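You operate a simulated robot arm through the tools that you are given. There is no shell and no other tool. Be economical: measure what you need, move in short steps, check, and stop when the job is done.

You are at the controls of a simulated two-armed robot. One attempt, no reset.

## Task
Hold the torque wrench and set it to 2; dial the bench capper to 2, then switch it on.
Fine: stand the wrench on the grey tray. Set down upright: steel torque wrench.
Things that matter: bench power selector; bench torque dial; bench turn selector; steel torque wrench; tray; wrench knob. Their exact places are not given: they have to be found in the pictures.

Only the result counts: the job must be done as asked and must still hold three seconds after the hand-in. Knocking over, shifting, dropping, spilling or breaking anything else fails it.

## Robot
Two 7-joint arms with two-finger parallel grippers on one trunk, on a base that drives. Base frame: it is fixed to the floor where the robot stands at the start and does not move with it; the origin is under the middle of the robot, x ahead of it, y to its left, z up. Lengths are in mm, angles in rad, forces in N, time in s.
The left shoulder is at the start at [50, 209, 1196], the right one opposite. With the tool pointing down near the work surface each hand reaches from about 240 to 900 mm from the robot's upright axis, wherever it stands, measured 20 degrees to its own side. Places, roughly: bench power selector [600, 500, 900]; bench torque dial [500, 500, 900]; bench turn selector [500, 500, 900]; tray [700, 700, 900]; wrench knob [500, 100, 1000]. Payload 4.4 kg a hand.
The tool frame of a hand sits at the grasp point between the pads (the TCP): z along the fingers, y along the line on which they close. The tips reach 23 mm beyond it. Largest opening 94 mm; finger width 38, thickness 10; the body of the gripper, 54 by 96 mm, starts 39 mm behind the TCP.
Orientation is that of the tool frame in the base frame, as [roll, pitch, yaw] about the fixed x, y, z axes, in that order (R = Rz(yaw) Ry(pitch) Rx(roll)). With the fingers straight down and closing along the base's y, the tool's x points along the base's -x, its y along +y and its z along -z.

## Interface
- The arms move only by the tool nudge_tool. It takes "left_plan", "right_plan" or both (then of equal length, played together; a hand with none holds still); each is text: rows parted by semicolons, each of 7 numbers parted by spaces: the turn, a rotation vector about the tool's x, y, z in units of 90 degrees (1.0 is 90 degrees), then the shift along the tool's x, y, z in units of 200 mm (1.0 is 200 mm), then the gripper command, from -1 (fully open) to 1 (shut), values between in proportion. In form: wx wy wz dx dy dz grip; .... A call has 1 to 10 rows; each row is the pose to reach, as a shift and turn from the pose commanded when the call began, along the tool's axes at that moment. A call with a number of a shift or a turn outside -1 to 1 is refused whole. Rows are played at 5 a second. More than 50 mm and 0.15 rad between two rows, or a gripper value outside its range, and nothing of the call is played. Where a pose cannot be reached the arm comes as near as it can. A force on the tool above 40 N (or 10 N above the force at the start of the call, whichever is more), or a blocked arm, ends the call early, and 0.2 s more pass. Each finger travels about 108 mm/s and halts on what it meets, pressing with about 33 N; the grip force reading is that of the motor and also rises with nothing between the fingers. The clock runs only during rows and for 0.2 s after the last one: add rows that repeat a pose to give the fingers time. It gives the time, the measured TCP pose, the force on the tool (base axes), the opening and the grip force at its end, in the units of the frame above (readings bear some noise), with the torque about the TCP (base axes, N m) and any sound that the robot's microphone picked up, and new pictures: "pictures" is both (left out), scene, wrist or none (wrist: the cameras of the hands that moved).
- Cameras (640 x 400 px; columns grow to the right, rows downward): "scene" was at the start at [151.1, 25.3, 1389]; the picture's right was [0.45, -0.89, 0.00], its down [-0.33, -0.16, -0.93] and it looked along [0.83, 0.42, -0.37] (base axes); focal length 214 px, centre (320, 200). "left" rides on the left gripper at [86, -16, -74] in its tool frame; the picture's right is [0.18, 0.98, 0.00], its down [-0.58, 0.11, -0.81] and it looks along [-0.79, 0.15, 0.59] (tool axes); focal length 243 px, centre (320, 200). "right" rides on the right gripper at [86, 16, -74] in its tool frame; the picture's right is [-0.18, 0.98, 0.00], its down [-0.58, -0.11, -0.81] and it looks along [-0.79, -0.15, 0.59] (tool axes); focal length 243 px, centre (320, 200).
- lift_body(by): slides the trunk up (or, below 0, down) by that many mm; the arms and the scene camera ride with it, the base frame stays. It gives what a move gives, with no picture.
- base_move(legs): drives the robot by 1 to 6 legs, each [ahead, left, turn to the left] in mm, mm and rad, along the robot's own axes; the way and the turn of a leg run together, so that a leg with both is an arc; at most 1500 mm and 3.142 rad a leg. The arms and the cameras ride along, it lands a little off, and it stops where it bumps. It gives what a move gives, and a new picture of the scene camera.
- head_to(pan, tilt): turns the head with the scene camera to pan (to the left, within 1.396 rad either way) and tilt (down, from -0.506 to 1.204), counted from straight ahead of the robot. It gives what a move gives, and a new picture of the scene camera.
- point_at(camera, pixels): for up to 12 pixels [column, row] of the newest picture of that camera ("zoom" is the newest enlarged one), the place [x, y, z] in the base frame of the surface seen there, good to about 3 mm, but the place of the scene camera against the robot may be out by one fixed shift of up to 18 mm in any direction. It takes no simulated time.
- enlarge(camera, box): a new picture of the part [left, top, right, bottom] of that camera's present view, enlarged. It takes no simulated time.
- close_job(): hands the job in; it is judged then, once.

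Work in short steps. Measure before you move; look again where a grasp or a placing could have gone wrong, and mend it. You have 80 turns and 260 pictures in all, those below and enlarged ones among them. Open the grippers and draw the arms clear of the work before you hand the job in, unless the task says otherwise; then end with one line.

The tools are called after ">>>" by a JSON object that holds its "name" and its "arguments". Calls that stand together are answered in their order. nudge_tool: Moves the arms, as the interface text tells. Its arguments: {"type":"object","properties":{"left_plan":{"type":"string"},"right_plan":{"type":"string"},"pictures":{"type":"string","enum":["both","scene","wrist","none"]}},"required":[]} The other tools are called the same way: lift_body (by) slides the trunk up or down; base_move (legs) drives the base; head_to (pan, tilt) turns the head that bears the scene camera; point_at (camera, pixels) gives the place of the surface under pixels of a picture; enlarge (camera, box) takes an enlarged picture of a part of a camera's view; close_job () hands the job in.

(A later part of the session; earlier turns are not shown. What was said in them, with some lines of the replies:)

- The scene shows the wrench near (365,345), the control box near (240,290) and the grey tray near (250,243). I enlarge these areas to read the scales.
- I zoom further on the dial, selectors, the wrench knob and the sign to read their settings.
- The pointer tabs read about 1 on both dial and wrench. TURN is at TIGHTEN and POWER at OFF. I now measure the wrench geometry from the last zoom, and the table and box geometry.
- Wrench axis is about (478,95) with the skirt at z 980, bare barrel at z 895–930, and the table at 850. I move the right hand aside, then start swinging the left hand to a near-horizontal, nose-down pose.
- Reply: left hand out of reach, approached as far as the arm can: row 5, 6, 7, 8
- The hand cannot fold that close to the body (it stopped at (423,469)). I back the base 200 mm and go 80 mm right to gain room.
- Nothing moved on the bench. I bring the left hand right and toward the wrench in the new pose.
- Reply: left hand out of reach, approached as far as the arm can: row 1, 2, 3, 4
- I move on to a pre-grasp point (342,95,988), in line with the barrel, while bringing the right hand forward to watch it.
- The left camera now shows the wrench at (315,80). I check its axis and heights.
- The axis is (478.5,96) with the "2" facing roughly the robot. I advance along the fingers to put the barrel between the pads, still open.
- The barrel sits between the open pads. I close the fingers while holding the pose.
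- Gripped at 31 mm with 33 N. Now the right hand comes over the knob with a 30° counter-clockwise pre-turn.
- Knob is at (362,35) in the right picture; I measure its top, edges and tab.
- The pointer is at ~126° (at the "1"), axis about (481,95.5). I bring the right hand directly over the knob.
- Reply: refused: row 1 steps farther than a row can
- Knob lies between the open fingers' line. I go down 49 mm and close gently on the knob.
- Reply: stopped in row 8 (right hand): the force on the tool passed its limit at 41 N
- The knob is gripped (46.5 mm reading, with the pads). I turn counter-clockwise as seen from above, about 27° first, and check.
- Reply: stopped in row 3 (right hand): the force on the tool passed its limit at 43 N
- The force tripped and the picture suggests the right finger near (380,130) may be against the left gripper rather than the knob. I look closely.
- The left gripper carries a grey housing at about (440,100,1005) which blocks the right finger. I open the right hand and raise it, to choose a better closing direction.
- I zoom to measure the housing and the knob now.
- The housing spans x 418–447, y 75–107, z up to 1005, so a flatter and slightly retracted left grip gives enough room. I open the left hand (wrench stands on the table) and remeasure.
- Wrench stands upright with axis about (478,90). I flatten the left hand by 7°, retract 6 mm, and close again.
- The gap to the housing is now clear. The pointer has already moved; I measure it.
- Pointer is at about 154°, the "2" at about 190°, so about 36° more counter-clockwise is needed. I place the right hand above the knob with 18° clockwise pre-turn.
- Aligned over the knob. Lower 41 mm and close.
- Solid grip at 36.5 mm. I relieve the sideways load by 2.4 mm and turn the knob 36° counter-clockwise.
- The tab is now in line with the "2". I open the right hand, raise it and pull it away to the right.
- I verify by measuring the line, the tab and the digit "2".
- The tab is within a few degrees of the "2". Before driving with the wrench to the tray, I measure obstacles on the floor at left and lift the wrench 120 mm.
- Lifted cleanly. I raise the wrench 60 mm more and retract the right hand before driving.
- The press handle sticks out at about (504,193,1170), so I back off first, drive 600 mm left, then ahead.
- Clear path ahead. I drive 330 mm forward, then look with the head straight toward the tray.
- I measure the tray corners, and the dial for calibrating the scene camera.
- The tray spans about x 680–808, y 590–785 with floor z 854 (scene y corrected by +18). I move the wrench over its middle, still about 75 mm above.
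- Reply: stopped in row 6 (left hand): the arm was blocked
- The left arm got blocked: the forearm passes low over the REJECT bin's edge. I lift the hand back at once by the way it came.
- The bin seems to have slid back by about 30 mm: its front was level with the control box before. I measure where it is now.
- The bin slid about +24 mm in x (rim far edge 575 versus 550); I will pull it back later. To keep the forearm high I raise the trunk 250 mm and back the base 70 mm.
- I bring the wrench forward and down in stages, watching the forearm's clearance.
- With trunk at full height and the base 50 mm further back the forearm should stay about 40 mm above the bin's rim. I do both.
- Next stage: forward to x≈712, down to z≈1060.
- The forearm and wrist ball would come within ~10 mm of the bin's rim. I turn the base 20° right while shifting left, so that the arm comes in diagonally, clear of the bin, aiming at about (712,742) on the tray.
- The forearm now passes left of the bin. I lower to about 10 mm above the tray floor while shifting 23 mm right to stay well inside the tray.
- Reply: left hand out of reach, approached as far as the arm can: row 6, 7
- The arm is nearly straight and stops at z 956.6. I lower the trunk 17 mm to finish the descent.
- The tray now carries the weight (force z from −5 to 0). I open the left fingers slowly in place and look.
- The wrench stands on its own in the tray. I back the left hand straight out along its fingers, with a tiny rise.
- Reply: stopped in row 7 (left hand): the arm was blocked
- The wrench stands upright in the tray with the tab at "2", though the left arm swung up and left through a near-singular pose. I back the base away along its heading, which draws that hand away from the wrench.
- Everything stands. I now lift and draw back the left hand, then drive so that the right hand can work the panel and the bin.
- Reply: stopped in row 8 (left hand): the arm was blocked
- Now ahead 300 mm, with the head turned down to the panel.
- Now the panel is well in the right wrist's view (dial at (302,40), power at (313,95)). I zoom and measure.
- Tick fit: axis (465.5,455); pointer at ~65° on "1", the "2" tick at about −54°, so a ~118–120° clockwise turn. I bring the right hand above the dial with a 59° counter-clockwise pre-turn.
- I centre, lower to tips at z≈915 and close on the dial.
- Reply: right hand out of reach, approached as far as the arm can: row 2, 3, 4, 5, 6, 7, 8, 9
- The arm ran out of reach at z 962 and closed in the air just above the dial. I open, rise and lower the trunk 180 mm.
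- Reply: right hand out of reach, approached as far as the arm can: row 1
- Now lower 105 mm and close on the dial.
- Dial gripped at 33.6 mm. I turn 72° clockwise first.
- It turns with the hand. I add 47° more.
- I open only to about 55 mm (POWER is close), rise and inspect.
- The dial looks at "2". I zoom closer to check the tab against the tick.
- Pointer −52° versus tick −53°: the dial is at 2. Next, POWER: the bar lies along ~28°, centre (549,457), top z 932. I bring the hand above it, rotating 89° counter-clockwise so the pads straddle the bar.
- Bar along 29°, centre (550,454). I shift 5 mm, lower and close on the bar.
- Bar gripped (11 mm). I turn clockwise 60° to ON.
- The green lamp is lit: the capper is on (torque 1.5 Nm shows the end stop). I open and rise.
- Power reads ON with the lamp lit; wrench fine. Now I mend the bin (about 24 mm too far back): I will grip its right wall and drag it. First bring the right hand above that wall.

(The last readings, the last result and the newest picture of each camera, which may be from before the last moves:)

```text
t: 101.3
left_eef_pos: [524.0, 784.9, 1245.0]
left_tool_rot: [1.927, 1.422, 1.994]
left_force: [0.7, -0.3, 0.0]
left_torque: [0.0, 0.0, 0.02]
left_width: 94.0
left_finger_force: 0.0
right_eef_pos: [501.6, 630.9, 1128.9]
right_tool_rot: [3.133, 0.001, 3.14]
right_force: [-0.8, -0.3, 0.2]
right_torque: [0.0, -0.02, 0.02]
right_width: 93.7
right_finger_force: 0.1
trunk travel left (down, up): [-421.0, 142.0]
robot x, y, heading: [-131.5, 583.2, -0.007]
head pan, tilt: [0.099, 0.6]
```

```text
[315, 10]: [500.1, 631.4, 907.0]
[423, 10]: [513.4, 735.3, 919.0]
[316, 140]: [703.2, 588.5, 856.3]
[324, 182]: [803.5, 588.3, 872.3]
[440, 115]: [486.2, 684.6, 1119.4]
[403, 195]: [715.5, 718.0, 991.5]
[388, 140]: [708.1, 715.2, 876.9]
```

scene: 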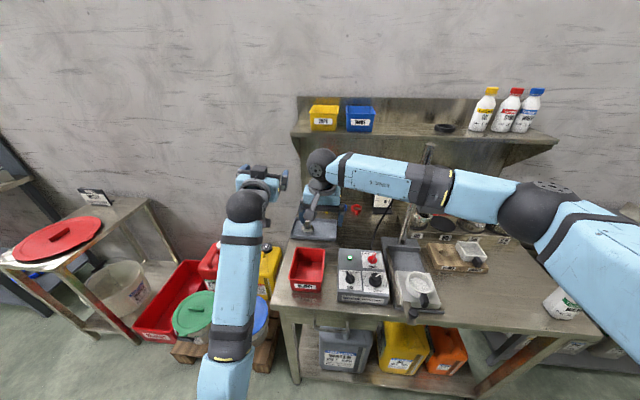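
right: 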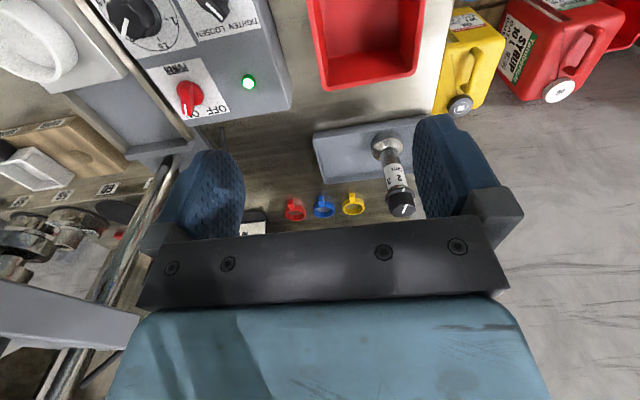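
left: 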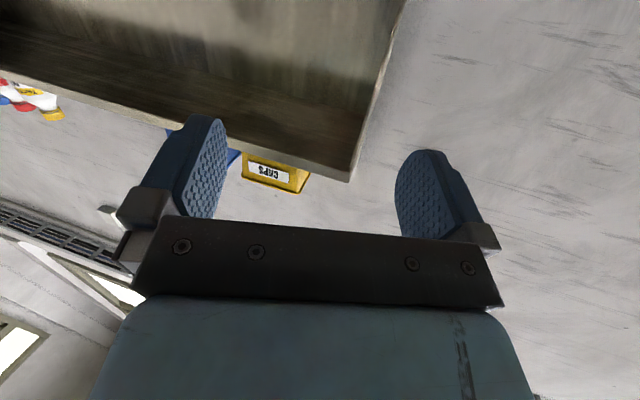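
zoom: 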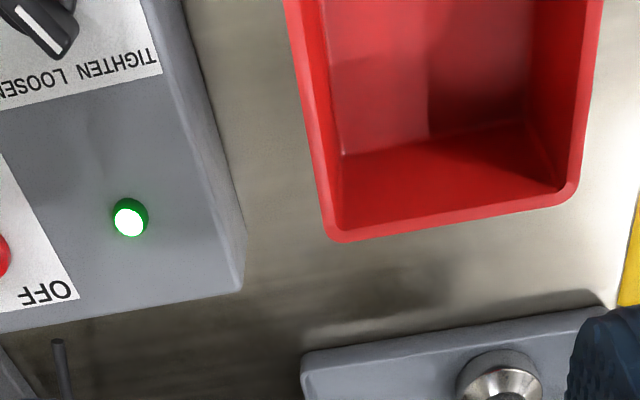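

The bin's far rim is at x≈577 versus ≈551 at the start, so I pull it 25 mm toward the robot. Lower over the right wall (y≈631), open about 60 mm.

>>> {"name": "nudge_tool", "arguments": {"right_plan": "0 0 0 0 0 0.2 -0.6; 0 0 0 0 0 0.4 -0.3; 0 0 0 0 0 0.6 -0.3; 0 0 0 0 0 0.75 -0.3; 0 0 0 0 0 0.75 -0.3", "pictures": "wrist"}}

>>> {"name": "nudge_tool", "arguments": {"right_plan": "0 0 0 0 0 0.1 -0.3; 0 0 0 0 0 0.2 -0.3; 0 0 0 0 0 0.275 -0.3; 0 0 0 0 0 0.275 0.2; 0 0 0 0 0 0.275 0.5; 0 0 0 0 0 0.275 0.8; 0 0 0 0 0 0.275 1; 0 0 0 0 0 0.275 1", "pictures": "both"}}

```text
t: 102.5
left_eef_pos: [522.9, 786.3, 1245.2]
left_tool_rot: [1.926, 1.422, 1.997]
left_force: [0.3, -0.1, 0.5]
left_torque: [-0.02, 0.0, -0.02]
left_width: 94.0
left_finger_force: 0.1
right_eef_pos: [500.1, 633.5, 979.8]
right_tool_rot: [3.133, 0.0, 3.14]
right_force: [0.6, 0.0, -0.6]
right_torque: [0.04, 0.0, 0.01]
right_width: 61.2
right_finger_force: 0.1
trunk travel left (down, up): [-421.0, 142.0]
robot x, y, heading: [-127.3, 588.1, -0.004]
head pan, tilt: [0.099, 0.6]
```

right: 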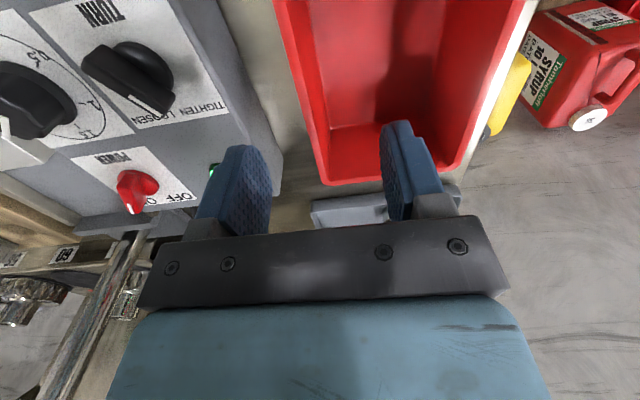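

```text
t: 104.3
left_eef_pos: [522.9, 785.1, 1244.8]
left_tool_rot: [1.927, 1.425, 1.996]
left_force: [-0.1, -1.4, 0.6]
left_torque: [-0.01, -0.02, -0.02]
left_width: 93.9
left_finger_force: 0.1
right_eef_pos: [501.0, 633.6, 925.1]
right_tool_rot: [3.132, 0.0, 3.14]
right_force: [0.5, 0.4, 4.2]
right_torque: [0.61, 0.19, -0.19]
right_width: 2.9
right_finger_force: 33.6
trunk travel left (down, up): [-421.0, 142.0]
robot x, y, heading: [-128.5, 583.2, -0.008]
head pan, tilt: [0.099, 0.6]
```

scene: 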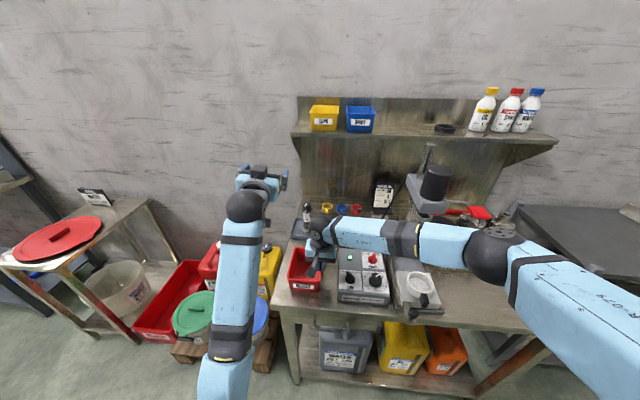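
right: 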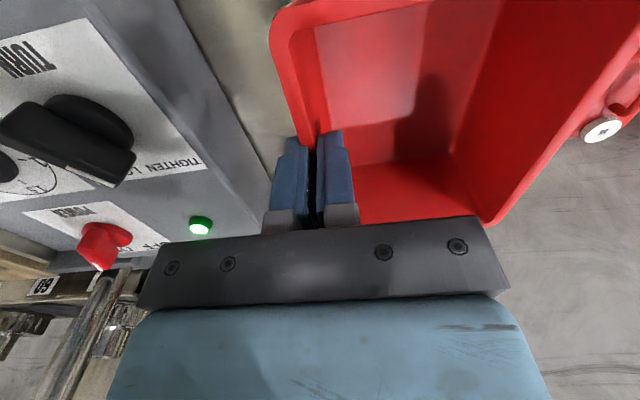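

The wall is gripped (2.9 mm). I drag the bin 25 mm toward the robot.

>>> {"name": "nudge_tool", "arguments": {"right_plan": "0 0 0 0.02 0 0 1; 0 0 0 0.045 0 0 1; 0 0 0 0.07 0 0 1; 0 0 0 0.095 0 0 1; 0 0 0 0.125 0 0 1; 0 0 0 0.125 0 0 1; 0 0 0 0.125 0 0 1", "pictures": "none"}}

>>> {"name": "nudge_tool", "arguments": {"right_plan": "0 0 0 0 0 0 0.8; 0 0 0 0 0 0 0.3; 0 0 0 0 0 0 -0.2; 0 0 0 0 0 0 -0.3; 0 0 0 0 0 -0.15 -0.3; 0 0 0 0 0 -0.35 -0.3; 0 0 0 0 0 -0.55 -0.3; 0 0 0 0 0 -0.75 -0.6; 0 0 0 0 0 -0.95 -1; 0 0 0 0 0 -0.95 -1", "pictures": "both"}}

>>> {"name": "enlarge", "arguments": {"camera": "right", "box": [200, 0, 440, 150]}}

```text
t: 105.9
left_eef_pos: [524.0, 785.5, 1243.9]
left_tool_rot: [1.925, 1.422, 1.992]
left_force: [0.5, -0.2, -0.3]
left_torque: [0.01, 0.0, 0.0]
left_width: 93.8
left_finger_force: 0.0
right_eef_pos: [477.9, 633.7, 925.1]
right_tool_rot: [3.131, -0.001, 3.141]
right_force: [1.4, 0.7, 4.9]
right_torque: [0.59, -0.09, -0.16]
right_width: 3.1
right_finger_force: 33.5
trunk travel left (down, up): [-421.0, 142.0]
robot x, y, heading: [-130.7, 586.0, -0.005]
head pan, tilt: [0.099, 0.6]
```

```text
t: 108.1
left_eef_pos: [523.5, 785.9, 1243.9]
left_tool_rot: [1.93, 1.42, 1.999]
left_force: [0.2, -0.1, 0.2]
left_torque: [0.0, 0.01, 0.02]
left_width: 94.0
left_finger_force: 0.1
right_eef_pos: [476.9, 632.2, 1116.2]
right_tool_rot: [3.133, 0.001, 3.141]
right_force: [0.5, 0.0, 0.3]
right_torque: [0.02, 0.02, 0.03]
right_width: 94.2
right_finger_force: 0.1
trunk travel left (down, up): [-421.0, 142.0]
robot x, y, heading: [-125.2, 581.8, -0.001]
head pan, tilt: [0.099, 0.6]
```

scene: 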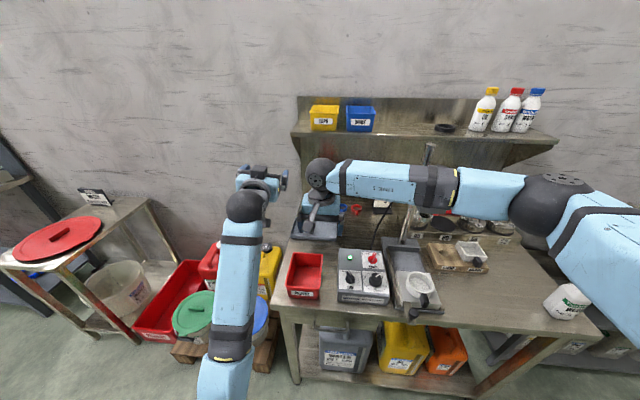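
right: 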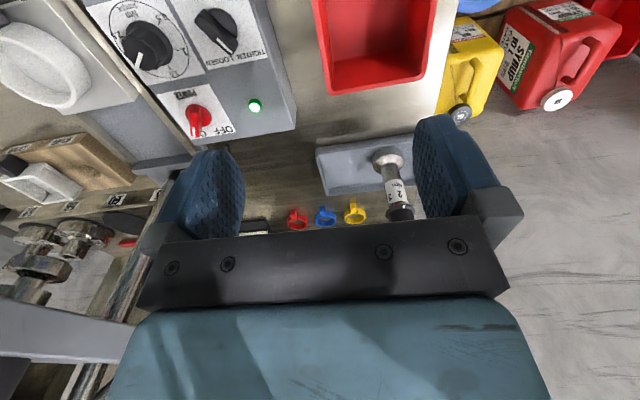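

```text
2.67 times, centred on (320, 75) of right
```

zoom: 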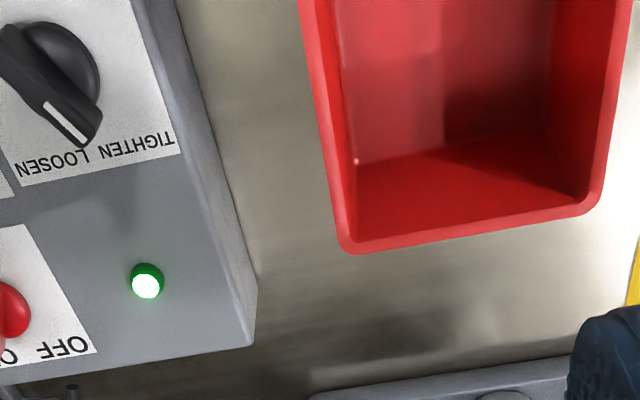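

>>> {"name": "point_at", "arguments": {"camera": "zoom", "pixels": [[350, 248], [470, 232], [592, 205], [255, 340]]}}

>>> {"name": "point_at", "arguments": {"camera": "right", "pixels": [[318, 151], [326, 193], [320, 60], [433, 20], [390, 160], [398, 190]]}}

>>> {"name": "enlarge", "arguments": {"camera": "right", "box": [300, 120, 440, 230]}}

>>> {"name": "enlarge", "arguments": {"camera": "scene", "box": [280, 230, 400, 310]}}

```text
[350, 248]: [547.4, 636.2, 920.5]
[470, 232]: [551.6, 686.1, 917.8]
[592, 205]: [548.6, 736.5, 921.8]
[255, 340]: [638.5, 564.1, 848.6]
```

```text
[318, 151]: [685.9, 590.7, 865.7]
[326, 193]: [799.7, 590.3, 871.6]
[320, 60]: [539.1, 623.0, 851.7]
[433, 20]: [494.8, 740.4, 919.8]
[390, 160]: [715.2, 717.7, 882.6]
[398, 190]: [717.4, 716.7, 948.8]
```

```text
3.64 times, centred on (370, 175) of right
```

zoom: 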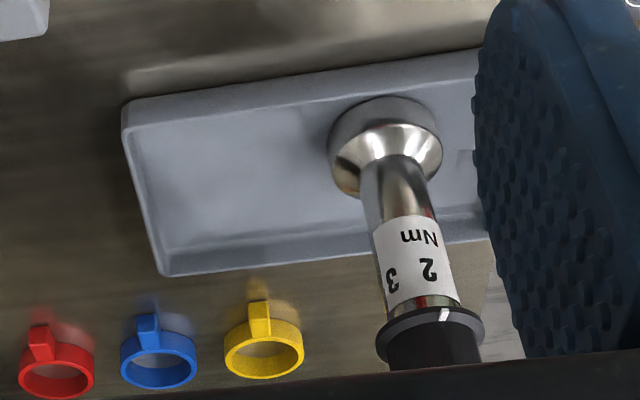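

```text
5.00 times, centred on (340, 270) of scene
```

zoom: 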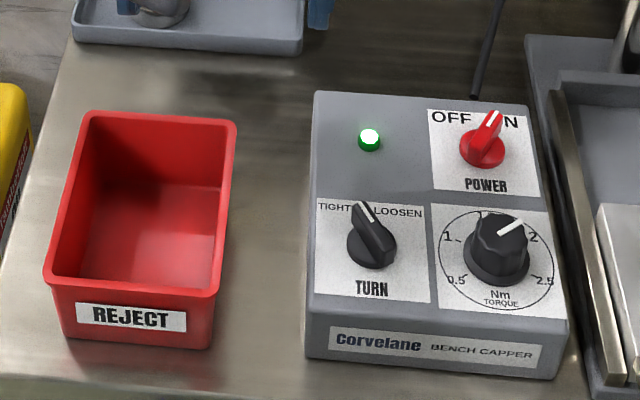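

The bin is back (far rim 551, y 636–736), the tray has not moved, the lamp is lit, and the dial and wrench read 2. I draw both arms clear: raise the right hand and back the base off.

>>> {"name": "nudge_tool", "arguments": {"right_plan": "0 0 0 0.1 -0.05 -0.2 -1; 0 0 0 0.2 -0.1 -0.4 -1; 0 0 0 0.3 -0.1 -0.6 -1; 0 0 0 0.4 -0.1 -0.75 -1", "pictures": "none"}}

>>> {"name": "base_move", "arguments": {"legs": [[-300, 0, 0]]}}

>>> {"name": "enlarge", "arguments": {"camera": "scene", "box": [290, 180, 430, 290]}}

```text
t: 109.1
left_eef_pos: [524.7, 785.8, 1244.6]
left_tool_rot: [1.923, 1.425, 1.99]
left_force: [-0.9, 0.1, -0.7]
left_torque: [0.04, 0.02, 0.02]
left_width: 94.2
left_finger_force: 0.0
right_eef_pos: [395.3, 611.1, 1266.3]
right_tool_rot: [3.133, 0.003, 3.139]
right_force: [0.5, -0.2, 0.2]
right_torque: [0.02, 0.01, 0.03]
right_width: 93.9
right_finger_force: 0.0
trunk travel left (down, up): [-421.0, 142.0]
robot x, y, heading: [-127.5, 584.6, -0.003]
head pan, tilt: [0.099, 0.6]
```

```text
t: 111.1
left_eef_pos: [227.7, 785.6, 1244.1]
left_tool_rot: [1.928, 1.422, 1.994]
left_force: [-1.2, -0.1, -0.6]
left_torque: [-0.01, -0.03, 0.0]
left_width: 94.0
left_finger_force: 0.0
right_eef_pos: [100.7, 611.5, 1264.3]
right_tool_rot: [3.135, 0.001, 3.139]
right_force: [0.4, 0.3, -0.4]
right_torque: [0.02, -0.01, -0.03]
right_width: 94.3
right_finger_force: 0.2
trunk travel left (down, up): [-421.0, 142.0]
robot x, y, heading: [-428.8, 586.2, -0.006]
head pan, tilt: [0.099, 0.6]
```

scene: 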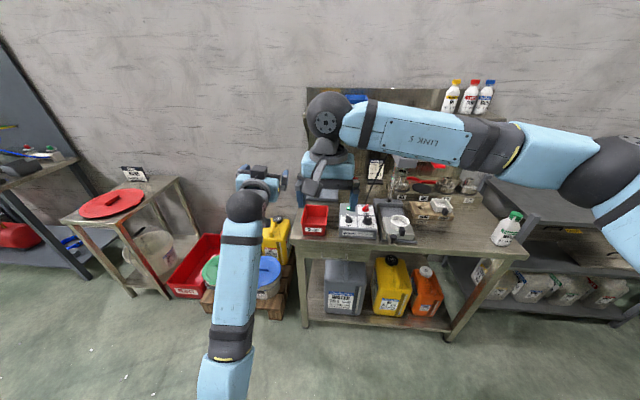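

```text
3.64 times, centred on (360, 235) of scene
```

zoom: 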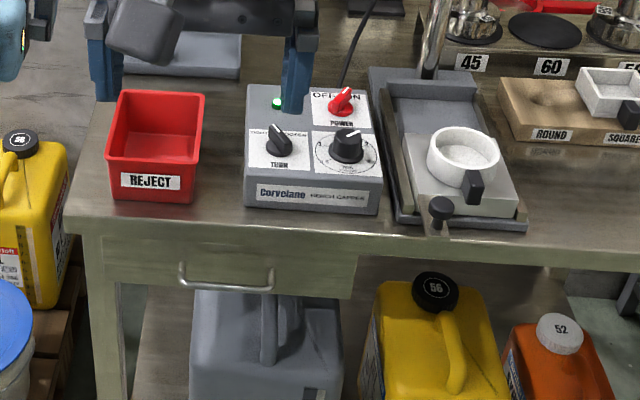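

Both arms are clear, the grippers are open and the lamp is still lit. I hand the job in.

>>> {"name": "close_job", "arguments": {}}

```text
The job is handed in.
```

The job is handed in. The torque wrench is set to 2 (within about 5°) and stands upright on the grey tray. The capper dial is at 2 and its power is on with the lamp lit. I knocked the REJECT bin about 25 mm out of place along the way and dragged it back to within a few millimetres of where it was.
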